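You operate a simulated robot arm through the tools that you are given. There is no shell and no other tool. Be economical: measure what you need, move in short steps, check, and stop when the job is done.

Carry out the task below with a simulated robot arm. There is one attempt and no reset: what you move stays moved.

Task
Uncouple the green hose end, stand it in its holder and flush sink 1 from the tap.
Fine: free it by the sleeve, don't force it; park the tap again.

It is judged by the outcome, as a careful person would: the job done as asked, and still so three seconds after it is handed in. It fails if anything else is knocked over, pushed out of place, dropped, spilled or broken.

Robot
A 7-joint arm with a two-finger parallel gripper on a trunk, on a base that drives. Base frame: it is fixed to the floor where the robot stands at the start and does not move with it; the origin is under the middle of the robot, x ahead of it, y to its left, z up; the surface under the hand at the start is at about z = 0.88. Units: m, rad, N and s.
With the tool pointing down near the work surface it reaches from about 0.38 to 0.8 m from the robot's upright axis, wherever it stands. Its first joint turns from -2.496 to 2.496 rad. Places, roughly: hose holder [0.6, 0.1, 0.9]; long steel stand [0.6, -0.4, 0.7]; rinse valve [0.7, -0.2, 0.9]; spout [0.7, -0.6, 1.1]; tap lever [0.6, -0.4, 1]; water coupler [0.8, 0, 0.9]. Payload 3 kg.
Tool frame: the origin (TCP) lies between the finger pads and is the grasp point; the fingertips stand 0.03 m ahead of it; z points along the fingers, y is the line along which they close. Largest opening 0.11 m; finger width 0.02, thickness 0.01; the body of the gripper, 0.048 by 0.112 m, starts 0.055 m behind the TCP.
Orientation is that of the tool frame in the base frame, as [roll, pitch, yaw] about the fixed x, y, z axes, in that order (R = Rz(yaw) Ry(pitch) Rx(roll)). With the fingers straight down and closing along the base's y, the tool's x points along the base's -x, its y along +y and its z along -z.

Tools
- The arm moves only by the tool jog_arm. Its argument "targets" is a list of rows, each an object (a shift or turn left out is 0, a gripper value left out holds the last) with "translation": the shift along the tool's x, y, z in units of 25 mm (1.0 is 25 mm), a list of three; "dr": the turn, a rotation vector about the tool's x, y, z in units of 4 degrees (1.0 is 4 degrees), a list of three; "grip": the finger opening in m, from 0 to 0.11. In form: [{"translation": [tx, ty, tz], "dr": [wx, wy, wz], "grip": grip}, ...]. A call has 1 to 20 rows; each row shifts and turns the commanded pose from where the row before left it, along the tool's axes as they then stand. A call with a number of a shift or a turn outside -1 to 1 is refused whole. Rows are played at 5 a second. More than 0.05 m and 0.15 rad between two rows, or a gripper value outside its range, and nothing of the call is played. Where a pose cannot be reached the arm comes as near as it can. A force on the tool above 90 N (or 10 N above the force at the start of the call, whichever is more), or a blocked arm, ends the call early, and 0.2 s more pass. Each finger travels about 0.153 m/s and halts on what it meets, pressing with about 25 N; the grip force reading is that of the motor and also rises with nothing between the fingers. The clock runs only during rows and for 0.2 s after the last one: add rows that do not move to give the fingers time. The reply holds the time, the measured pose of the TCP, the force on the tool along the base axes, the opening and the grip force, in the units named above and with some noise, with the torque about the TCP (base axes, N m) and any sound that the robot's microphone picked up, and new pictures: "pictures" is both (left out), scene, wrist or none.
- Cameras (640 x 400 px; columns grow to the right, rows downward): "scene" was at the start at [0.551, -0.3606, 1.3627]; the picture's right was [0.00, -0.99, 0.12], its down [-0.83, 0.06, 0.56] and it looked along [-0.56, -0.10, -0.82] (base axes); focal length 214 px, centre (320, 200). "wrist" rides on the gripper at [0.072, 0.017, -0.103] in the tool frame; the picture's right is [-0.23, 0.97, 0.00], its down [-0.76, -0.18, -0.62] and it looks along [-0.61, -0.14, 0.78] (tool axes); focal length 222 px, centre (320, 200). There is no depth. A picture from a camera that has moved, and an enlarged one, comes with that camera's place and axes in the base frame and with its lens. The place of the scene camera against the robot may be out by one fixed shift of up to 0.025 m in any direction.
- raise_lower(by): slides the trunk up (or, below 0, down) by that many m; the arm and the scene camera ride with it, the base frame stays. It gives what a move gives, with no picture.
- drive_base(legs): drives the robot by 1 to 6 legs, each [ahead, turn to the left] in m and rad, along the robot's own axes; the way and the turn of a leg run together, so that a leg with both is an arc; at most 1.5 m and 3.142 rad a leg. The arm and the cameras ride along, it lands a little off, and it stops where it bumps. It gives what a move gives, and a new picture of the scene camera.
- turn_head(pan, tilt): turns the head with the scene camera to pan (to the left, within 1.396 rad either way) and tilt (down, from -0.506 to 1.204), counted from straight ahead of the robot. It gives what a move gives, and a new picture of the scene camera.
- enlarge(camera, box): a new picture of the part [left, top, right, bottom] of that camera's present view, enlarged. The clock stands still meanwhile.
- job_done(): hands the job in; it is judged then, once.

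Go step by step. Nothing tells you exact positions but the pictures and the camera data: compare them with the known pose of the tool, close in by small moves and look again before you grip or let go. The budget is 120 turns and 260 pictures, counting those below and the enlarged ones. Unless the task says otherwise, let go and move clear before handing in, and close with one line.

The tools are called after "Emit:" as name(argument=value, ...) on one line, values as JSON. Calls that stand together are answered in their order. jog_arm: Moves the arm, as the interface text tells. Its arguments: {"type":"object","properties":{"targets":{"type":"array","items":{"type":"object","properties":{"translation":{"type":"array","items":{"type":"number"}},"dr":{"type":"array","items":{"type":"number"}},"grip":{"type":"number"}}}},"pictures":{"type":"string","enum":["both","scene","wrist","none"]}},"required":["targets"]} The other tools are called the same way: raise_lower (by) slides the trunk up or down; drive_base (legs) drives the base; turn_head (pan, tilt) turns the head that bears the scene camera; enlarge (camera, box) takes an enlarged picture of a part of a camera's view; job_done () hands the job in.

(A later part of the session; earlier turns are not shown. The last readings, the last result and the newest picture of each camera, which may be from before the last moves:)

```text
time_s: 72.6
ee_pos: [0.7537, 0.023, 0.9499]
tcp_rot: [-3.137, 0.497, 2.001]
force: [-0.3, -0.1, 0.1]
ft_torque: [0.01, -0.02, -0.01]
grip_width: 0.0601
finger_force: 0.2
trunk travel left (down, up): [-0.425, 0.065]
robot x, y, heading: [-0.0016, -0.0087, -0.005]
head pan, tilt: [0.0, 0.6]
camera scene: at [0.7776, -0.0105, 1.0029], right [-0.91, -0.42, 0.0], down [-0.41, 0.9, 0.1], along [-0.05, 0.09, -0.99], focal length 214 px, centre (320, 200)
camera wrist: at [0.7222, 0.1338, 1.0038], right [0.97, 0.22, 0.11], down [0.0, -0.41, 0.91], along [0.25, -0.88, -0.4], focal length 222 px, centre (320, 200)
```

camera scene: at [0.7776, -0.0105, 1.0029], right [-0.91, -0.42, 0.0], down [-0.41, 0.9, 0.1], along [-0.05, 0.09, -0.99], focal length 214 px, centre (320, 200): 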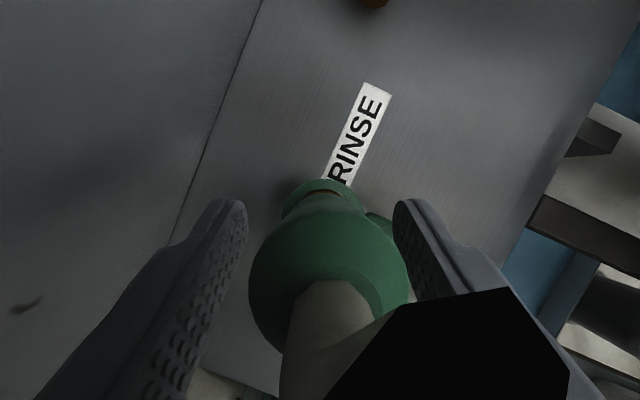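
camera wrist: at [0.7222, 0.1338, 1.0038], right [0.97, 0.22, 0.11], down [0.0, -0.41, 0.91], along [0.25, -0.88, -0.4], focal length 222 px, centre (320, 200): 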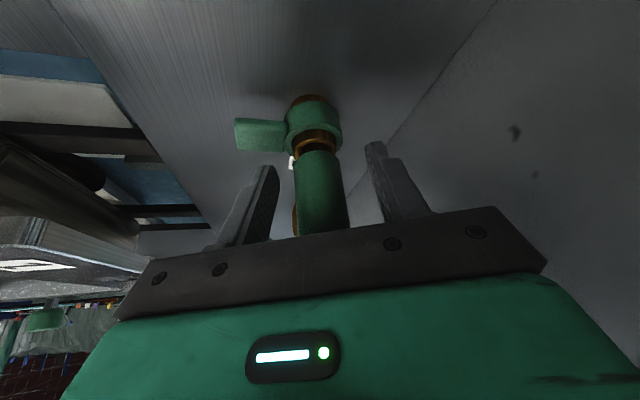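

This time there's no contact with the cabinet. I'll close on the plug to check centring, open a hair, and step down with the near finger over the tab.

Emit:
jog_arm(targets=[{"grip": 0.034}, {"grip": 0.03}, {"grip": 0.026}, {}], pictures="none")

Emit:
jog_arm(targets=[{"grip": 0.0305}, {"translation": [0.076, 0, 0.141]}, {"translation": [0.076, 0, 0.141]}, {"translation": [0.038, 0, 0.07]}, {}], pictures="wrist")

Emit:
enlarge(camera="wrist", box=[220, 90, 380, 220])

```text
time_s: 73.6
ee_pos: [0.7543, 0.0235, 0.9484]
tcp_rot: [-3.137, 0.496, 2.001]
force: [-2.5, -1.4, 1.1]
ft_torque: [-0.02, 0.09, -0.04]
grip_width: 0.0287
finger_force: 25.0
trunk travel left (down, up): [-0.425, 0.065]
robot x, y, heading: [-0.0004, -0.0057, -0.002]
head pan, tilt: [0.0, 0.6]
```

```text
time_s: 74.8
ee_pos: [0.753, 0.0228, 0.938]
tcp_rot: [3.142, 0.497, 1.999]
force: [0.5, -1.8, 2.0]
ft_torque: [-0.08, 0.02, 0.05]
grip_width: 0.0306
finger_force: 0.1
trunk travel left (down, up): [-0.425, 0.065]
robot x, y, heading: [-0.0026, -0.0058, 0.0]
head pan, tilt: [0.0, 0.6]
camera wrist: at [0.7225, 0.1331, 0.9939], right [0.97, 0.22, 0.11], down [-0.01, -0.41, 0.91], along [0.25, -0.88, -0.4], focal length 222 px, centre (320, 200)
```

wrist: 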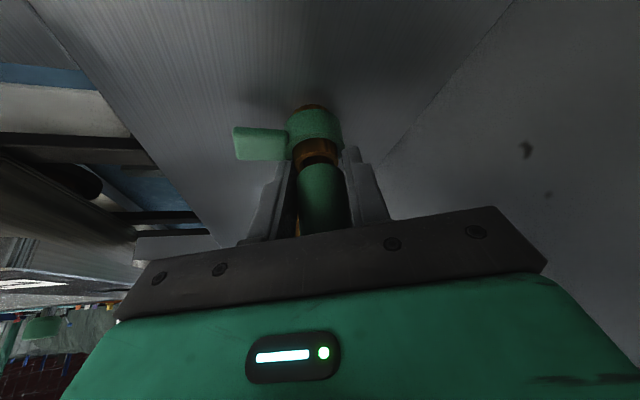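

```text
3.08 times, centred on (300, 155) of wrist
camera zoom: at [0.7225, 0.1331, 0.9939], right [0.97, 0.22, 0.11], down [-0.01, -0.41, 0.91], along [0.25, -0.88, -0.4], focal length 684 px, centre (382, 338)
```

zoom: 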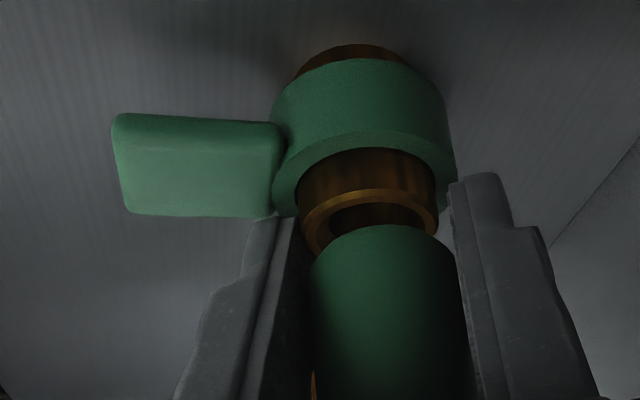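

Emit:
jog_arm(targets=[{"translation": [0.038, 0, 0.0704]}, {"translation": [0.038, 0, 0.0704]}, {}], pictures="none")

Emit:
jog_arm(targets=[{"translation": [0.038, 0, 0.0704]}, {"translation": [0.038, 0, 0.0704]}, {}], pictures="none")

Emit:
enlarge(camera="wrist", box=[220, 90, 380, 220])

```text
time_s: 75.6
ee_pos: [0.7534, 0.024, 0.9341]
tcp_rot: [-3.139, 0.495, 1.999]
force: [0.9, -1.3, 5.1]
ft_torque: [-0.07, 0.08, 0.01]
grip_width: 0.0305
finger_force: 0.0
trunk travel left (down, up): [-0.425, 0.065]
robot x, y, heading: [0.0012, -0.0031, -0.002]
head pan, tilt: [0.0, 0.6]
```

```text
time_s: 76.4
ee_pos: [0.7535, 0.023, 0.9302]
tcp_rot: [-3.14, 0.497, 1.998]
force: [0.8, 3.9, 22.5]
ft_torque: [-0.3, 0.35, -0.03]
grip_width: 0.0297
finger_force: 0.1
trunk travel left (down, up): [-0.425, 0.065]
robot x, y, heading: [-0.0002, -0.0074, 0.001]
head pan, tilt: [0.0, 0.6]
```

```text
3.08 times, centred on (300, 155) of wrist
camera zoom: at [0.7219, 0.1329, 0.987], right [0.97, 0.22, 0.11], down [-0.01, -0.41, 0.91], along [0.25, -0.88, -0.4], focal length 684 px, centre (382, 338)
```

zoom: 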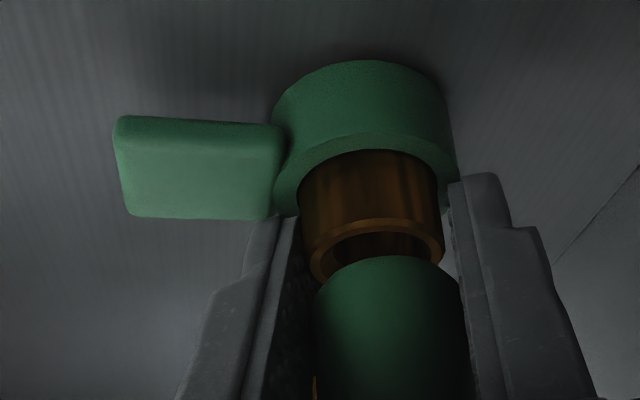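

It's fully pressed: the brass below the sleeve is gone and the force has risen to 22 N at the stop. I'll grip the plug now and lift slowly.

Emit:
jog_arm(targets=[{"grip": 0.024}, {"grip": 0.02}, {}, {}], pictures="none")

Emit:
jog_arm(targets=[{"translation": [-0.038, 0, -0.0704]}, {"translation": [-0.038, 0, -0.0704]}, {"translation": [-0.038, 0, -0.0704]}, {}], pictures="none")

Emit:
enlarge(camera="wrist", box=[220, 90, 380, 220])

```text
time_s: 77.4
ee_pos: [0.7535, 0.0213, 0.9314]
tcp_rot: [3.141, 0.498, 1.999]
force: [3.7, -0.6, 30.7]
ft_torque: [-0.48, 0.29, 0.02]
grip_width: 0.0289
finger_force: 25.0
trunk travel left (down, up): [-0.425, 0.065]
robot x, y, heading: [0.0007, -0.0054, 0.002]
head pan, tilt: [0.0, 0.6]
```

```text
time_s: 78.4
ee_pos: [0.7524, 0.0231, 0.9351]
tcp_rot: [-3.138, 0.496, 2.002]
force: [-3.3, -2.3, 1.2]
ft_torque: [-0.04, 0.08, -0.12]
grip_width: 0.0289
finger_force: 25.2
trunk travel left (down, up): [-0.425, 0.065]
robot x, y, heading: [0.0001, -0.0056, 0.003]
head pan, tilt: [0.0, 0.6]
```

```text
3.08 times, centred on (300, 155) of wrist
camera zoom: at [0.7216, 0.1336, 0.9911], right [0.97, 0.22, 0.1], down [0.0, -0.41, 0.91], along [0.25, -0.88, -0.4], focal length 684 px, centre (382, 338)
```

zoom: 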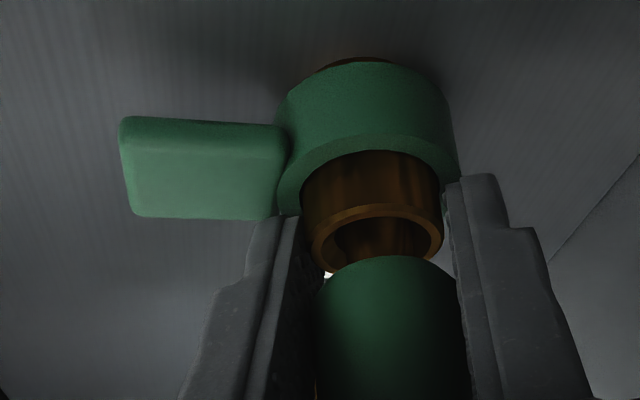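

The plug is coming up freely with the sleeve still down. I'll keep lifting.

Emit:
jog_arm(targets=[{"translation": [-0.076, 0, -0.141]}, {"translation": [-0.076, 0, -0.141]}, {"translation": [-0.114, 0, -0.211]}, {"translation": [-0.152, 0, -0.282]}, {"translation": [-0.152, 0, -0.282]}, {}], pictures="both")

Emit:
enlarge(camera="wrist", box=[220, 90, 380, 220])

```text
time_s: 79.8
ee_pos: [0.755, 0.0234, 0.9649]
tcp_rot: [-3.139, 0.496, 2.001]
force: [0.8, 0.4, -0.2]
ft_torque: [0.0, 0.0, -0.03]
grip_width: 0.0287
finger_force: 25.3
trunk travel left (down, up): [-0.425, 0.065]
robot x, y, heading: [-0.003, -0.0066, -0.0]
head pan, tilt: [0.0, 0.6]
camera scene: at [0.778, -0.0111, 1.0205], right [-0.91, -0.42, 0.0], down [-0.41, 0.9, 0.1], along [-0.04, 0.09, -0.99], focal length 214 px, centre (320, 200)
camera wrist: at [0.7225, 0.1332, 1.0215], right [0.97, 0.22, 0.11], down [0.0, -0.41, 0.91], along [0.25, -0.88, -0.4], focal length 222 px, centre (320, 200)
```

scene: 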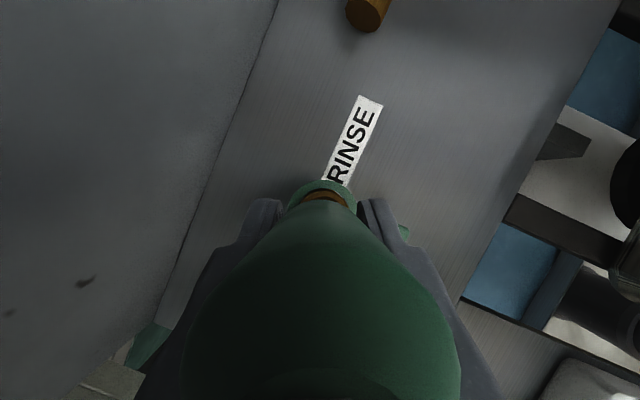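
wrist: 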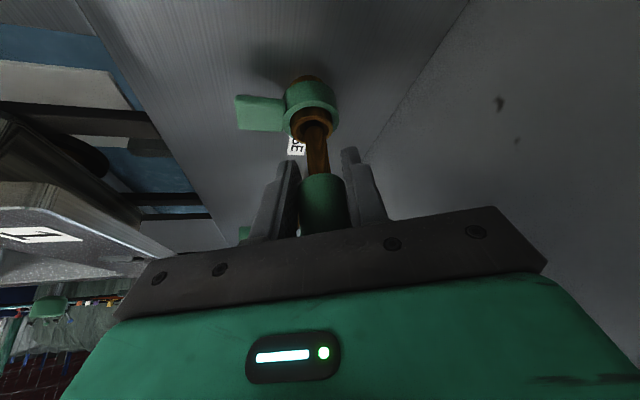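

```text
3.08 times, centred on (300, 155) of wrist
camera zoom: at [0.7225, 0.1332, 1.0215], right [0.97, 0.22, 0.11], down [0.0, -0.41, 0.91], along [0.25, -0.88, -0.4], focal length 684 px, centre (382, 338)
```

zoom: 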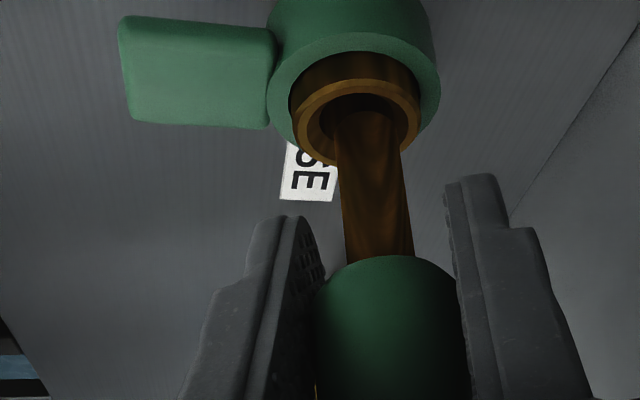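

Emit:
jog_arm(targets=[{"translation": [-0.19, 0, -0.352]}, {"translation": [-0.38, 0, -0.704]}, {"translation": [-0.38, 0, -0.704]}, {"translation": [-0.38, 0, -0.704]}, {"translation": [-0.19, 0, -0.352]}, {}], pictures="both")

Emit:
enlarge(camera="wrist", box=[220, 60, 380, 220])

```text
time_s: 81.2
ee_pos: [0.7539, 0.0232, 1.0465]
tcp_rot: [-3.137, 0.494, 2.002]
force: [0.0, -0.5, -0.6]
ft_torque: [0.03, -0.02, -0.04]
grip_width: 0.0289
finger_force: 24.9
trunk travel left (down, up): [-0.425, 0.065]
robot x, y, heading: [-0.0003, -0.0028, 0.0]
head pan, tilt: [0.0, 0.6]
camera scene: at [0.7779, -0.0114, 1.1009], right [-0.91, -0.42, 0.0], down [-0.41, 0.9, 0.1], along [-0.05, 0.09, -0.99], focal length 214 px, centre (320, 200)
camera wrist: at [0.7225, 0.1329, 1.1018], right [0.97, 0.22, 0.11], down [0.0, -0.41, 0.91], along [0.25, -0.88, -0.4], focal length 222 px, centre (320, 200)
```

scene: 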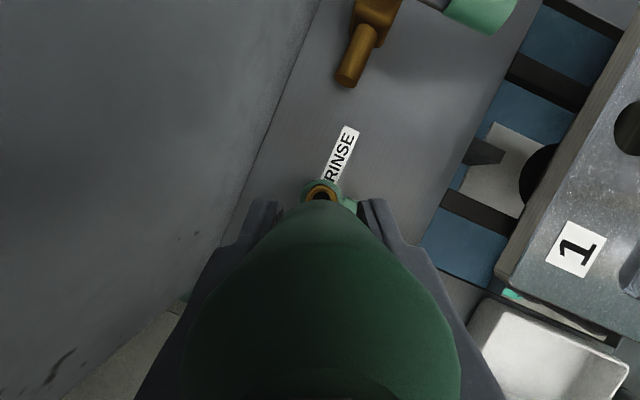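
wrist: 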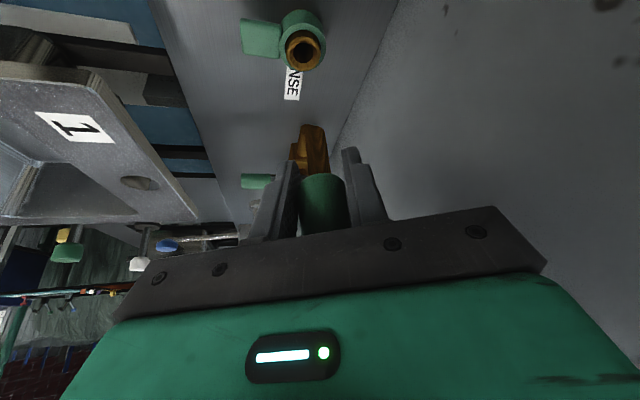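

```text
2.50 times, centred on (300, 140) of wrist
camera zoom: at [0.7225, 0.1329, 1.1018], right [0.97, 0.22, 0.11], down [0.0, -0.41, 0.91], along [0.25, -0.88, -0.4], focal length 555 px, centre (370, 350)
```

zoom: 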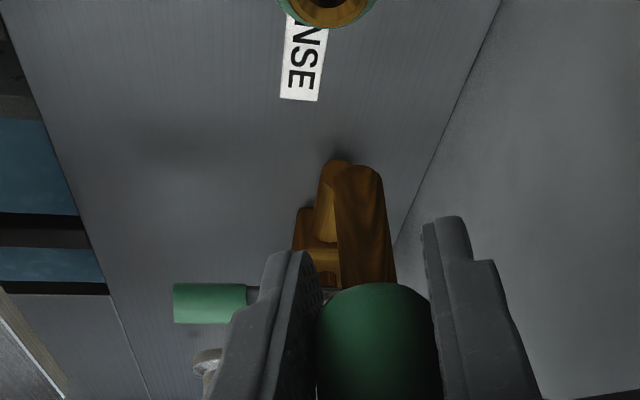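

The plug is out and nothing is leaking. The holder tube's top is at about (0.622, 0.089, 0.911). I'll turn the hand to a middling yaw and carry the plug above it.

Emit:
jog_arm(targets=[{"dr": [-0.5225, 0, -0.968]}, {"dr": [-0.5225, 0, -0.968]}, {"dr": [-0.5225, 0, -0.968]}, {"dr": [-0.5225, 0, -0.968]}, {"dr": [-0.5225, 0, -0.968]}, {"dr": [-0.5225, 0, -0.968]}, {"dr": [-0.5225, 0, -0.968]}, {"dr": [-0.5225, 0, -0.968]}, {"translation": [0.77, -0.05, -0.416]}, {"translation": [0.77, -0.05, -0.416]}, {"translation": [0.77, -0.05, -0.416]}, {"translation": [0.77, -0.05, -0.416]}, {"translation": [0.77, -0.05, -0.416]}, {}], pictures="both")

```text
time_s: 84.2
ee_pos: [0.6572, 0.0746, 1.0468]
tcp_rot: [-3.141, 0.495, 2.614]
force: [-0.1, 0.2, -0.8]
ft_torque: [0.01, 0.03, -0.01]
grip_width: 0.0287
finger_force: 24.5
trunk travel left (down, up): [-0.425, 0.065]
robot x, y, heading: [-0.0005, -0.0047, 0.002]
head pan, tilt: [0.0, 0.6]
camera scene: at [0.6938, 0.0509, 1.1005], right [-0.5, -0.86, 0.0], down [-0.86, 0.5, 0.1], along [-0.09, 0.05, -0.99], focal length 214 px, centre (320, 200)
camera wrist: at [0.5683, 0.1454, 1.1016], right [0.66, 0.74, 0.11], down [0.23, -0.34, 0.91], along [0.71, -0.58, -0.4], focal length 222 px, centre (320, 200)
```

scene: 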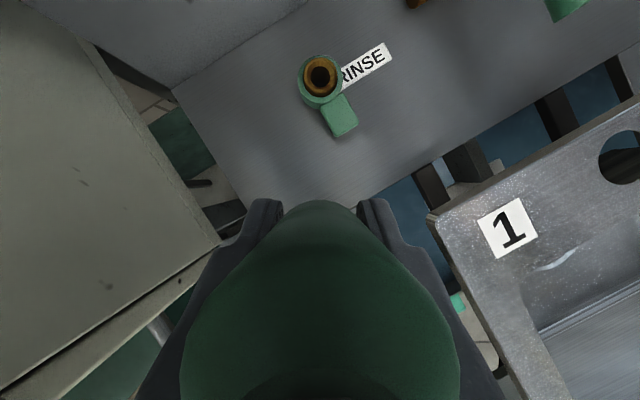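
wrist: 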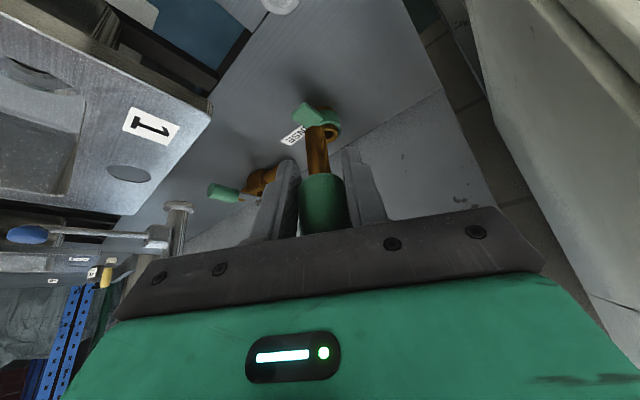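

Emit:
jog_arm(targets=[{"translation": [0.927, -0.07, -0.85]}, {"translation": [0.927, -0.07, -0.85]}, {"translation": [0.927, -0.07, -0.85]}, {}], pictures="wrist")

Emit:
turn_head(pan=0.0, tilt=0.3)

Emit:
enlarge(camera="wrist", box=[230, 40, 430, 220])

```text
time_s: 85.2
ee_pos: [0.5775, 0.1156, 1.0697]
tcp_rot: [-3.139, 0.495, 2.615]
force: [-0.4, 0.8, -0.8]
ft_torque: [0.01, -0.02, 0.01]
grip_width: 0.0288
finger_force: 25.4
trunk travel left (down, up): [-0.425, 0.065]
robot x, y, heading: [0.0002, -0.0069, 0.002]
head pan, tilt: [0.0, 0.6]
camera wrist: at [0.4873, 0.1857, 1.1255], right [0.66, 0.74, 0.11], down [0.23, -0.34, 0.91], along [0.71, -0.58, -0.4], focal length 222 px, centre (320, 200)
```

wrist: 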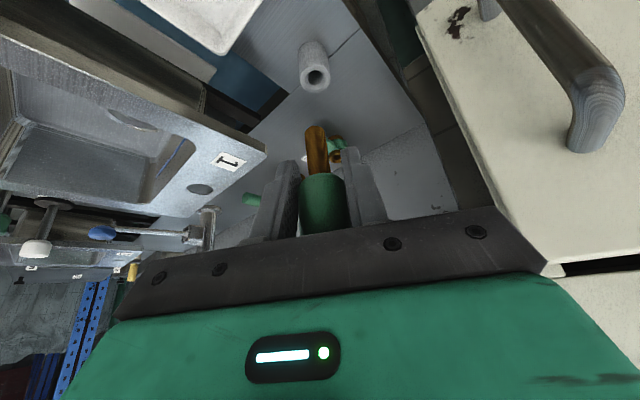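

```text
time_s: 86.0
ee_pos: [0.5753, 0.1149, 1.0695]
tcp_rot: [-3.138, 0.497, 2.614]
force: [0.4, -0.1, -0.6]
ft_torque: [-0.02, 0.01, -0.01]
grip_width: 0.0287
finger_force: 24.6
trunk travel left (down, up): [-0.425, 0.065]
robot x, y, heading: [-0.0015, -0.0066, -0.0]
head pan, tilt: [0.0, 0.3]
camera scene: at [0.6362, 0.0776, 1.1327], right [-0.5, -0.86, 0.0], down [-0.85, 0.49, -0.19], along [0.17, -0.1, -0.98], focal length 214 px, centre (320, 200)
```

scene: 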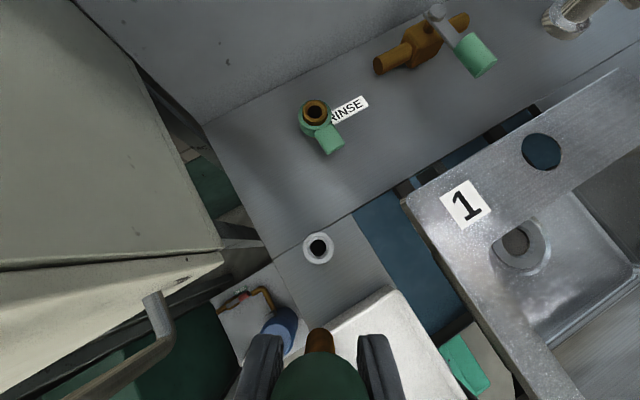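

```text
2.22 times, centred on (330, 130) of wrist
camera zoom: at [0.4877, 0.1855, 1.1252], right [0.66, 0.74, 0.11], down [0.23, -0.34, 0.91], along [0.71, -0.58, -0.4], focal length 494 px, centre (298, 356)
```

zoom: 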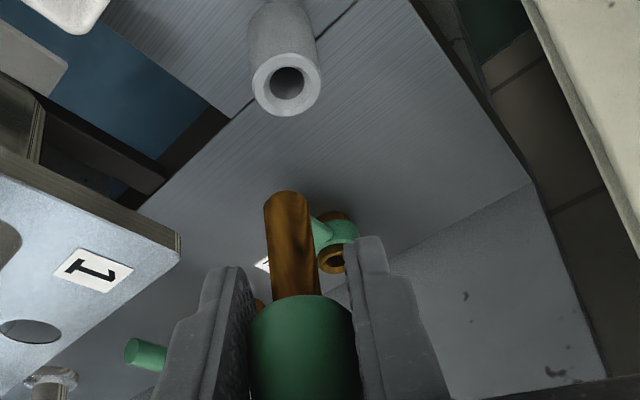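

Seen from the wrist camera, the spigot and the holder's bore are already laterally aligned. I'll go 47 mm forward along the hand's heading, then down to just above the tube.

Emit:
jog_arm(targets=[{"translation": [-0.832, 0, 0.45]}, {"translation": [-0.832, 0, 0.45]}, {"translation": [0.4546, 0, 0.842]}, {"translation": [0.4546, 0, 0.842]}, {"translation": [0.4546, 0, 0.842]}, {}], pictures="both")

Emit:
enlarge(camera="wrist", box=[260, 60, 400, 210])

```text
time_s: 87.4
ee_pos: [0.6152, 0.0897, 0.997]
tcp_rot: [-3.138, 0.496, 2.615]
force: [-1.3, 0.6, -1.4]
ft_torque: [0.02, 0.02, -0.01]
grip_width: 0.0291
finger_force: 25.1
trunk travel left (down, up): [-0.425, 0.065]
robot x, y, heading: [-0.0031, -0.0058, -0.004]
head pan, tilt: [0.0, 0.3]
camera scene: at [0.6749, 0.0546, 1.0599], right [-0.5, -0.86, 0.0], down [-0.85, 0.49, -0.19], along [0.17, -0.1, -0.98], focal length 214 px, centre (320, 200)
camera wrist: at [0.5264, 0.1625, 1.0524], right [0.66, 0.74, 0.11], down [0.23, -0.34, 0.91], along [0.71, -0.58, -0.4], focal length 222 px, centre (320, 200)
```

scene: 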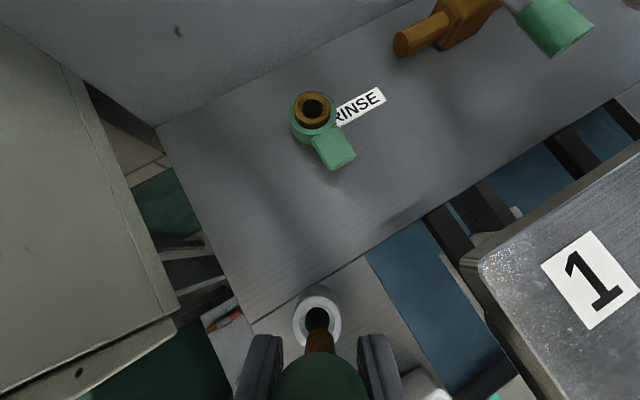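
wrist: 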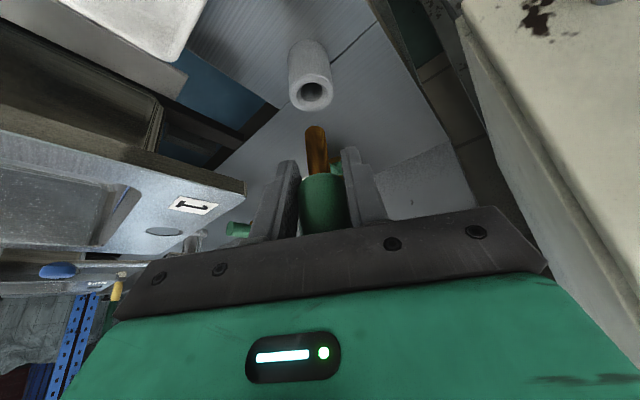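

```text
2.67 times, centred on (330, 135) of wrist
camera zoom: at [0.5264, 0.1625, 1.0524], right [0.66, 0.74, 0.11], down [0.23, -0.34, 0.91], along [0.71, -0.58, -0.4], focal length 592 px, centre (293, 373)
```

zoom: 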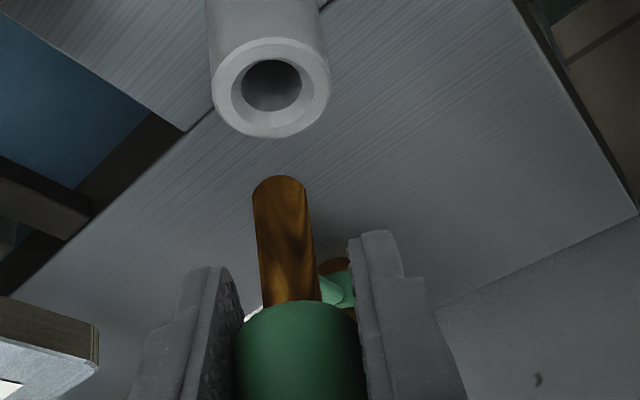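

Emit:
jog_arm(targets=[{"translation": [0.258, 0, 0.542]}, {"translation": [0.258, 0, 0.542]}, {}], pictures="none")

Emit:
enlarge(camera="wrist", box=[270, 60, 380, 180])

Emit:
enlarge(camera="scene", box=[240, 280, 400, 400])

```text
time_s: 88.2
ee_pos: [0.6169, 0.086, 0.9667]
tcp_rot: [-3.14, 0.495, 2.613]
force: [0.1, 0.0, -0.8]
ft_torque: [0.01, -0.05, -0.02]
grip_width: 0.0289
finger_force: 24.6
trunk travel left (down, up): [-0.425, 0.065]
robot x, y, heading: [-0.0025, -0.0016, -0.002]
head pan, tilt: [0.0, 0.3]
```

```text
3.33 times, centred on (325, 120) of wrist
camera zoom: at [0.5273, 0.1579, 1.0227], right [0.66, 0.74, 0.11], down [0.23, -0.34, 0.91], along [0.71, -0.58, -0.4], focal length 740 px, centre (303, 467)
```

zoom: 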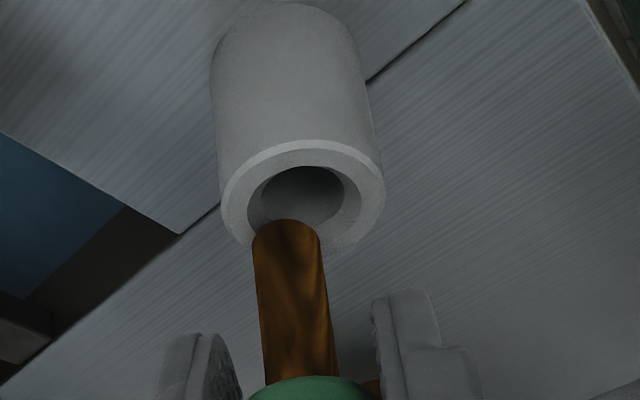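

```text
3.33 times, centred on (320, 340) of scene
camera zoom: at [0.6758, 0.0499, 1.0301], right [-0.5, -0.86, 0.0], down [-0.85, 0.49, -0.19], along [0.17, -0.1, -0.98], focal length 715 px, centre (320, -267)
```

zoom: 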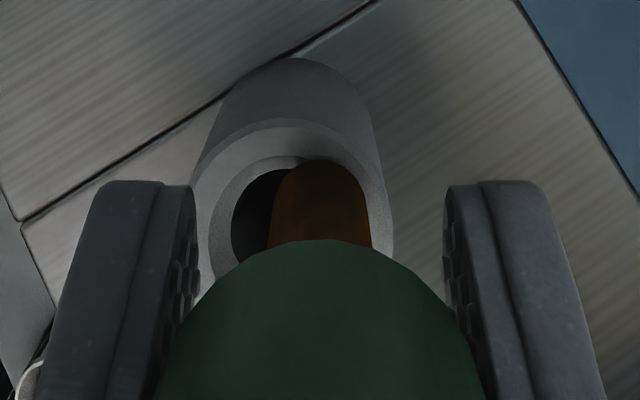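

Both views say the spigot needs about 4 mm to the left. The bore (about 23 mm) is well wider than the spigot (about 14 mm). I'll correct that and lower.

Emit:
jog_arm(targets=[{"translation": [0.035, 0.16, -0.019]}, {"translation": [0.114, 0, 0.211]}, {"translation": [0.114, 0, 0.211]}, {}], pictures="none")

Emit:
enlarge(camera="wrist", box=[270, 60, 380, 180])

Emit:
enlarge(camera="scene", box=[240, 280, 400, 400])

```text
time_s: 89.2
ee_pos: [0.6171, 0.0921, 0.9539]
tcp_rot: [-3.138, 0.495, 2.614]
force: [-9.5, 3.1, 0.7]
ft_torque: [0.18, 0.31, 0.0]
grip_width: 0.0287
finger_force: 25.4
trunk travel left (down, up): [-0.425, 0.065]
robot x, y, heading: [0.0029, -0.0054, 0.0]
head pan, tilt: [0.0, 0.3]
```

```text
3.33 times, centred on (325, 120) of wrist
camera zoom: at [0.5278, 0.1633, 1.0106], right [0.66, 0.74, 0.11], down [0.23, -0.34, 0.91], along [0.71, -0.58, -0.4], focal length 740 px, centre (303, 467)
```

zoom: 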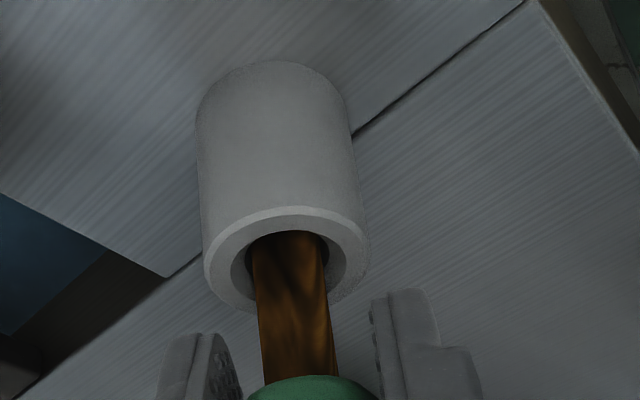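

```text
3.33 times, centred on (320, 340) of scene
camera zoom: at [0.6763, 0.0554, 1.0182], right [-0.5, -0.86, 0.0], down [-0.85, 0.49, -0.19], along [0.17, -0.1, -0.98], focal length 715 px, centre (320, -267)
```

zoom: 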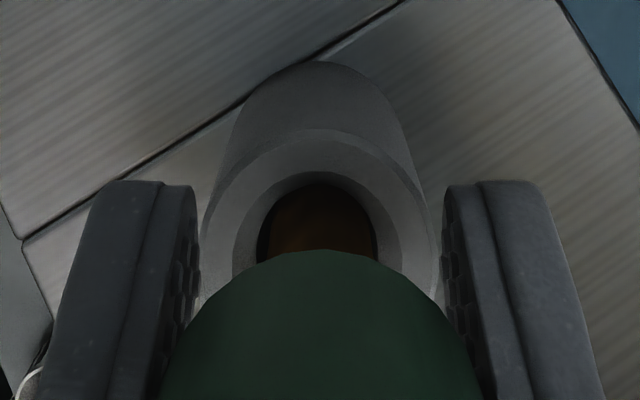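

It's in the bore, pressing slightly on the far wall. I'll ease back 1.5 mm and lower until it seats.

Emit:
jog_arm(targets=[{"translation": [0.055, 0, -0.03]}, {"translation": [0.076, 0, 0.141]}, {"translation": [0.076, 0, 0.141]}, {}], pictures="none")

Emit:
jog_arm(targets=[{"translation": [0.076, 0, 0.141]}, {"translation": [0.076, 0, 0.141]}, {}], pictures="none")

Emit:
enlarge(camera="wrist", box=[250, 60, 400, 220])

```text
time_s: 90.2
ee_pos: [0.6181, 0.0918, 0.9492]
tcp_rot: [-3.141, 0.498, 2.615]
force: [-3.1, 1.1, 22.9]
ft_torque: [-0.04, -0.03, -0.18]
grip_width: 0.0285
finger_force: 24.5
trunk travel left (down, up): [-0.425, 0.065]
robot x, y, heading: [0.0008, 0.0019, 0.003]
head pan, tilt: [0.0, 0.3]
```

```text
time_s: 90.8
ee_pos: [0.6166, 0.0917, 0.95]
tcp_rot: [3.133, 0.508, 2.612]
force: [-23.8, -2.5, 42.2]
ft_torque: [-0.65, 0.87, -0.36]
grip_width: 0.0286
finger_force: 25.3
trunk travel left (down, up): [-0.425, 0.065]
robot x, y, heading: [0.0001, -0.0028, -0.002]
head pan, tilt: [0.0, 0.3]
stopped in row 2: the force on the tool passed its limit at 98 N (the readings are from after the stop); the commanded pose is now the measured one
```

```text
2.50 times, centred on (325, 140) of wrist
camera zoom: at [0.5269, 0.1633, 1.0038], right [0.66, 0.74, 0.12], down [0.22, -0.34, 0.91], along [0.72, -0.58, -0.39], focal length 555 px, centre (308, 350)
```

zoom: 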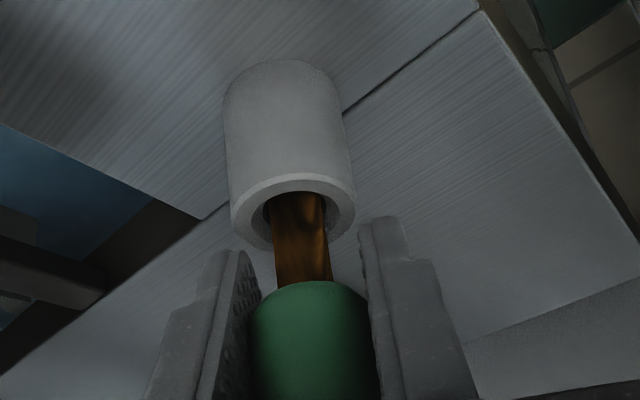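

The fingertips themselves have met the tube's rim, so the grip on the plug is too low to go further. I'll lift 3 mm, then loosen very slightly so the plug slides down between the fingers into the tube.

Emit:
jog_arm(targets=[{"translation": [-0.057, 0, -0.1056]}, {}], pictures="none")

Emit:
enlarge(camera="wrist", box=[250, 60, 400, 220])

Emit:
enlarge(camera="scene", box=[240, 280, 400, 400])

```text
time_s: 91.4
ee_pos: [0.6176, 0.0918, 0.9486]
tcp_rot: [3.135, 0.507, 2.612]
force: [-22.6, -1.5, 25.5]
ft_torque: [-0.45, 0.78, -0.17]
grip_width: 0.0285
finger_force: 24.6
trunk travel left (down, up): [-0.425, 0.065]
robot x, y, heading: [0.0007, -0.0062, -0.001]
head pan, tilt: [0.0, 0.3]
```

```text
2.50 times, centred on (325, 140) of wrist
camera zoom: at [0.5273, 0.1633, 1.004], right [0.66, 0.74, 0.12], down [0.22, -0.34, 0.91], along [0.72, -0.58, -0.39], focal length 555 px, centre (308, 350)
```

zoom: 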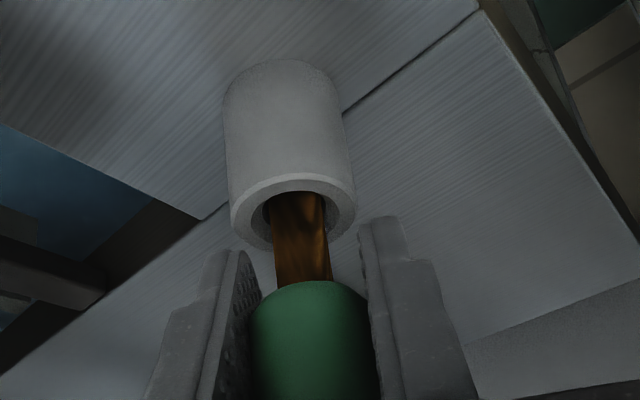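

```text
3.33 times, centred on (320, 340) of scene
camera zoom: at [0.6758, 0.0556, 1.0132], right [-0.5, -0.86, -0.01], down [-0.85, 0.49, -0.2], along [0.18, -0.1, -0.98], focal length 715 px, centre (320, -267)
```

zoom: 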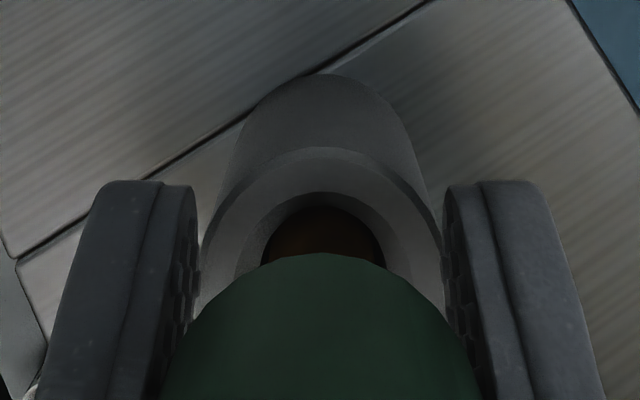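

Emit:
jog_arm(targets=[{"translation": [-0.095, 0, -0.176]}, {}], pictures="none")

```text
time_s: 92.0
ee_pos: [0.6194, 0.0916, 0.9527]
tcp_rot: [3.136, 0.505, 2.613]
force: [-15.0, 1.0, -6.2]
ft_torque: [0.06, 0.58, 0.0]
grip_width: 0.0287
finger_force: 24.6
trunk travel left (down, up): [-0.425, 0.065]
robot x, y, heading: [-0.0002, -0.0063, -0.001]
head pan, tilt: [0.0, 0.3]
```

Emit:
jog_arm(targets=[{"translation": [0.061, -0.04, -0.033]}, {}], pictures="none")

Emit:
enlarge(camera="wrist", box=[250, 60, 400, 220])

```text
time_s: 92.6
ee_pos: [0.619, 0.0934, 0.9528]
tcp_rot: [3.135, 0.505, 2.614]
force: [-1.1, -2.2, 0.1]
ft_torque: [-0.04, 0.08, -0.02]
grip_width: 0.0284
finger_force: 25.0
trunk travel left (down, up): [-0.425, 0.065]
robot x, y, heading: [-0.0, -0.0064, 0.0]
head pan, tilt: [0.0, 0.3]
```

```text
2.50 times, centred on (325, 140) of wrist
camera zoom: at [0.5285, 0.1635, 1.0082], right [0.66, 0.74, 0.12], down [0.22, -0.34, 0.91], along [0.72, -0.58, -0.39], focal length 555 px, centre (308, 350)
```

zoom: 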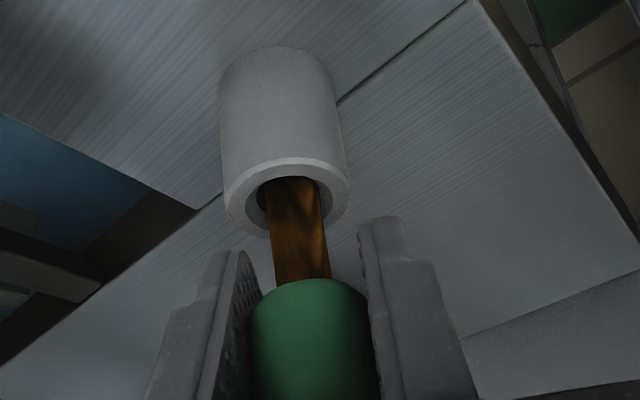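

Forces are near zero now. I'll loosen very slightly so the plug can settle into the tube.

Emit:
jog_arm(targets=[{"grip": 0.0295}, {}], pictures="none")

Emit:
jog_arm(targets=[{"grip": 0.0305}, {}, {}], pictures="scene")

Emit:
enlarge(camera="wrist", box=[250, 60, 400, 220])

```text
time_s: 93.2
ee_pos: [0.619, 0.0928, 0.953]
tcp_rot: [3.135, 0.504, 2.613]
force: [-1.0, 0.0, 0.2]
ft_torque: [0.0, 0.0, -0.02]
grip_width: 0.0298
finger_force: 0.3
trunk travel left (down, up): [-0.425, 0.065]
robot x, y, heading: [-0.0001, -0.0095, -0.0]
head pan, tilt: [0.0, 0.3]
```

```text
time_s: 94.0
ee_pos: [0.6191, 0.0926, 0.9532]
tcp_rot: [3.135, 0.506, 2.612]
force: [-0.3, 0.6, 0.8]
ft_torque: [-0.02, -0.04, 0.0]
grip_width: 0.0303
finger_force: 0.1
trunk travel left (down, up): [-0.425, 0.065]
robot x, y, heading: [0.0006, -0.0056, -0.004]
head pan, tilt: [0.0, 0.3]
camera scene: at [0.6769, 0.0558, 1.0166], right [-0.5, -0.86, -0.01], down [-0.85, 0.49, -0.2], along [0.18, -0.1, -0.98], focal length 214 px, centre (320, 200)
```

scene: 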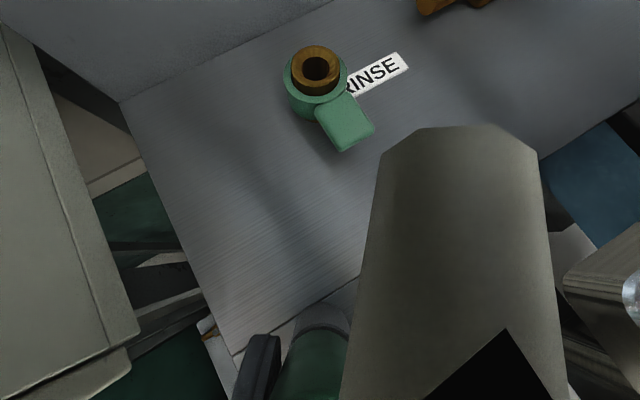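

```text
2.50 times, centred on (325, 140) of wrist
camera zoom: at [0.5284, 0.1635, 1.0077], right [0.66, 0.74, 0.12], down [0.23, -0.34, 0.91], along [0.72, -0.58, -0.39], focal length 555 px, centre (308, 350)
```

zoom: 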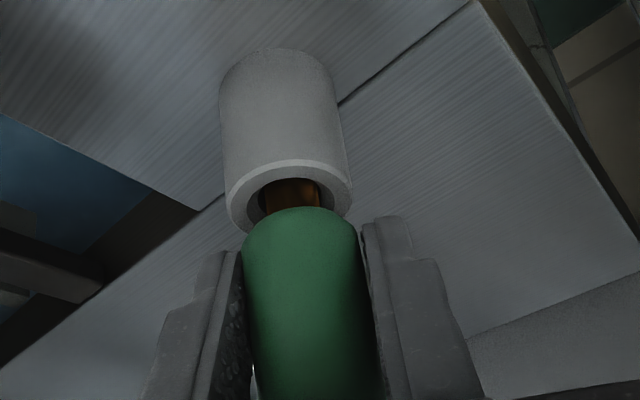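

The plug slid down into the tube. I'll open the fingers and check that it stands by itself before backing off.

Emit:
jog_arm(targets=[{"grip": 0.036}, {"grip": 0.05}, {}, {}], pictures="wrist")

Emit:
enlarge(camera="wrist", box=[230, 60, 420, 220])

```text
time_s: 95.0
ee_pos: [0.6173, 0.0926, 0.9528]
tcp_rot: [3.135, 0.503, 2.612]
force: [0.4, 0.4, -0.1]
ft_torque: [0.02, 0.02, -0.02]
grip_width: 0.05
finger_force: 0.1
trunk travel left (down, up): [-0.425, 0.065]
robot x, y, heading: [0.0009, -0.0052, -0.0]
head pan, tilt: [0.0, 0.3]
camera wrist: at [0.5284, 0.1635, 1.0077], right [0.66, 0.74, 0.12], down [0.23, -0.34, 0.91], along [0.72, -0.58, -0.39], focal length 222 px, centre (320, 200)
```

wrist: 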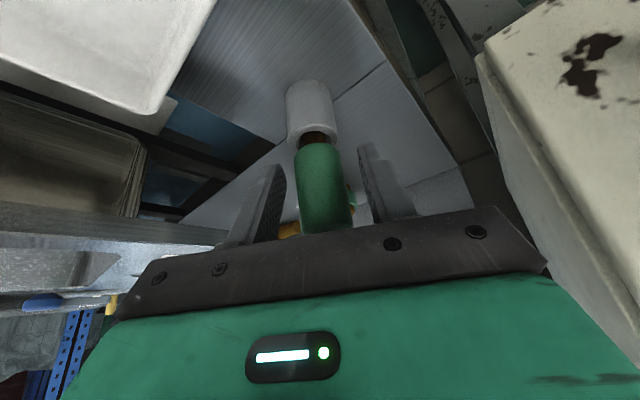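

```text
2.50 times, centred on (325, 140) of wrist
camera zoom: at [0.5284, 0.1635, 1.0077], right [0.66, 0.74, 0.12], down [0.23, -0.34, 0.91], along [0.72, -0.58, -0.39], focal length 555 px, centre (308, 350)
```

zoom: 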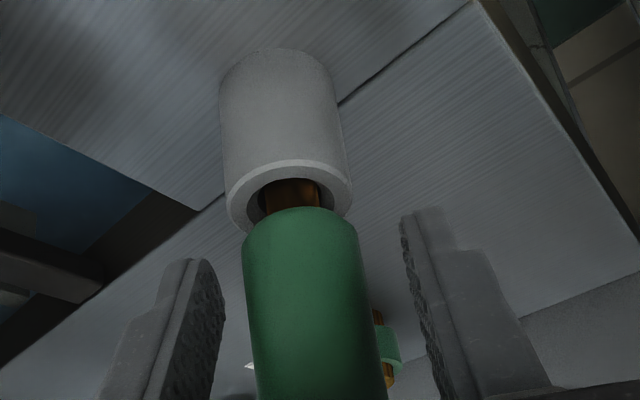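

The green end stands in the holder on its own. I'll open wider and withdraw back and up.

Emit:
jog_arm(targets=[{"grip": 0.07}, {}, {"translation": [0.7, 0, -0.38]}, {"translation": [0.7, 0, -0.38]}, {"translation": [0, 0, -1]}, {"translation": [0, 0, -1]}, {"translation": [0, 0, -1]}, {"translation": [0, 0, -1]}, {"translation": [0, 0, -1]}, {}], pictures="both")

```text
time_s: 97.2
ee_pos: [0.5311, 0.1421, 1.0634]
tcp_rot: [3.136, 0.505, 2.613]
force: [-0.1, -0.2, 0.6]
ft_torque: [0.04, -0.01, -0.02]
grip_width: 0.0699
finger_force: 0.0
trunk travel left (down, up): [-0.425, 0.065]
robot x, y, heading: [0.002, -0.0058, -0.002]
head pan, tilt: [0.0, 0.3]
camera scene: at [0.5896, 0.1061, 1.1274], right [-0.5, -0.87, -0.01], down [-0.85, 0.49, -0.2], along [0.18, -0.1, -0.98], focal length 214 px, centre (320, 200)
camera wrist: at [0.441, 0.2137, 1.1185], right [0.66, 0.74, 0.11], down [0.23, -0.34, 0.91], along [0.72, -0.58, -0.39], focal length 222 px, centre (320, 200)
```

scene: 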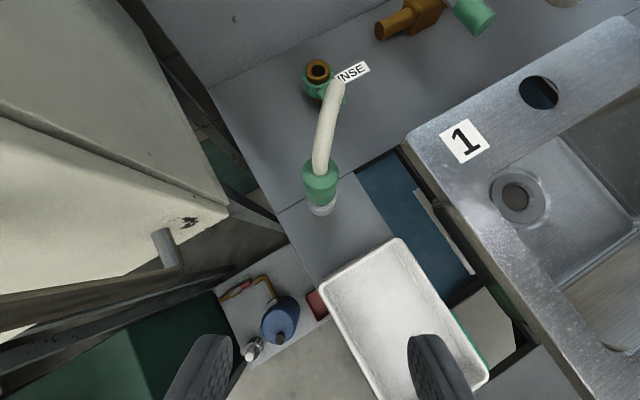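
wrist: 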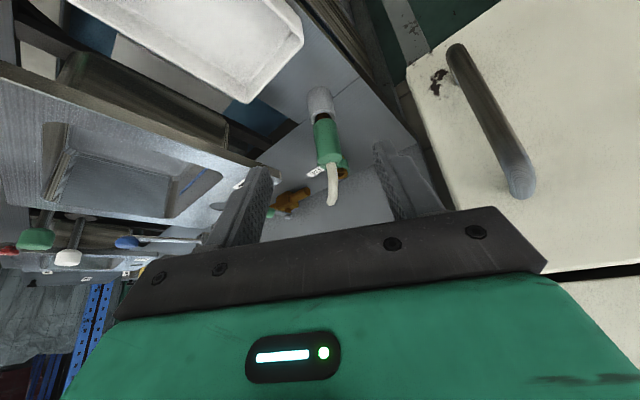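

The hose end is parked. Next is the tap: I'll raise the hand, straighten it, and move toward the middle for a good look.

Emit:
jog_arm(targets=[{"translation": [-0.483, 0, -0.875]}, {"translation": [-0.483, 0, -0.875]}, {"translation": [-0.483, 0, -0.875]}, {"translation": [-0.483, 0, -0.875]}, {"translation": [-0.483, 0, -0.875]}, {"translation": [-0.483, 0, -0.875]}, {"dr": [-0.507, 0, -0.94]}, {"dr": [-0.507, 0, -0.94]}, {"dr": [-0.507, 0, -0.94]}, {"dr": [-0.507, 0, -0.94]}, {"dr": [-0.507, 0, -0.94]}, {"dr": [-0.507, 0, -0.94]}, {"dr": [-0.507, 0, -0.94]}, {}], pictures="none")

Emit:
jog_arm(targets=[{"dr": [0, 0.9, 0]}, {"dr": [0, 0.9, 0]}, {"dr": [0, 0.9, 0]}, {"dr": [0, 0.9, 0]}, {"dr": [0, 0.9, 0]}, {"dr": [0, 0.9, 0]}, {"dr": [0, 0.9, 0]}, {"dr": [0, 0.9, 0]}, {"translation": [0, -1, 0]}, {"translation": [0, -1, 0]}, {"translation": [0, -1, 0]}, {"translation": [0, -1, 0]}, {"translation": [0, -1, 0]}, {"translation": [0, -1, 0]}, {"translation": [0, -1, 0]}, {"translation": [0, -1, 0]}, {"translation": [0, -1, 0]}, {"translation": [0, -1, 0]}, {}], pictures="both")

Emit:
turn_head(pan=0.0, tilt=-0.3)

```text
time_s: 100.2
ee_pos: [0.5305, 0.1419, 1.2132]
tcp_rot: [-3.141, 0.506, 3.139]
force: [-0.3, 0.0, -0.4]
ft_torque: [0.0, 0.0, -0.01]
grip_width: 0.0699
finger_force: 0.1
trunk travel left (down, up): [-0.425, 0.065]
robot x, y, heading: [-0.0009, -0.0052, 0.001]
head pan, tilt: [0.0, 0.3]
```

```text
time_s: 104.2
ee_pos: [0.5311, -0.1101, 1.2106]
tcp_rot: [-3.14, 0.003, 3.137]
force: [0.0, -0.5, 0.1]
ft_torque: [-0.01, -0.01, 0.01]
grip_width: 0.0701
finger_force: 0.2
trunk travel left (down, up): [-0.425, 0.065]
robot x, y, heading: [-0.0, -0.0059, 0.002]
head pan, tilt: [0.0, 0.3]
camera scene: at [0.6245, -0.1192, 1.2397], right [0.0, -1.0, 0.0], down [-0.96, 0.0, 0.29], along [-0.29, 0.0, -0.96], focal length 214 px, centre (320, 200)
camera wrist: at [0.4577, -0.093, 1.3134], right [0.23, 0.97, 0.0], down [0.76, -0.18, 0.63], along [0.61, -0.14, -0.78], focal length 222 px, centre (320, 200)
```

scene: 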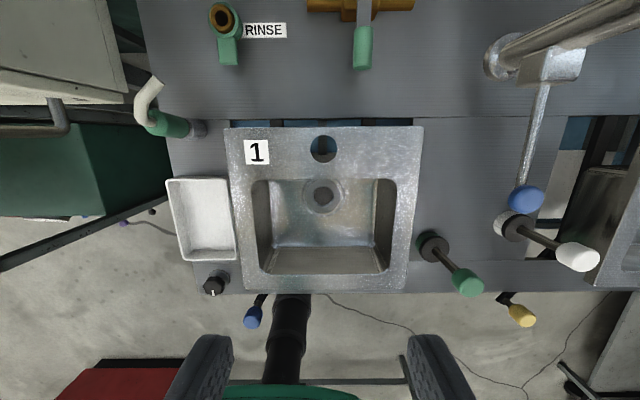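
wrist: 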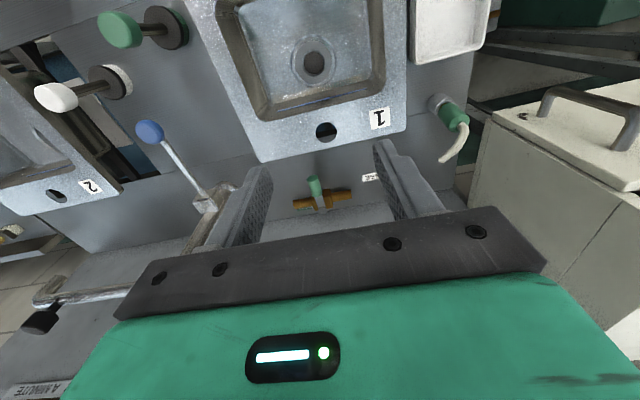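

```text
time_s: 105.2
ee_pos: [0.5315, -0.1086, 1.2111]
tcp_rot: [-3.141, 0.005, 3.138]
force: [-0.6, -0.5, 0.2]
ft_torque: [0.02, -0.02, 0.0]
grip_width: 0.07
finger_force: 0.1
trunk travel left (down, up): [-0.425, 0.065]
robot x, y, heading: [-0.0005, -0.0035, 0.001]
head pan, tilt: [0.0, -0.3]
camera scene: at [0.6777, -0.119, 1.2547], right [0.0, -1.0, 0.0], down [-0.95, 0.0, -0.3], along [0.3, 0.0, -0.95], focal length 214 px, centre (320, 200)
```

scene: 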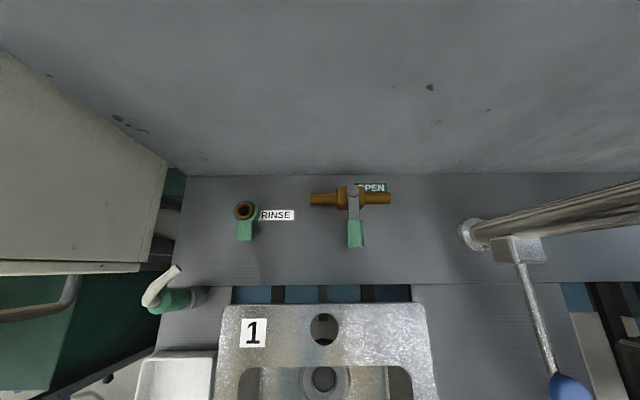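

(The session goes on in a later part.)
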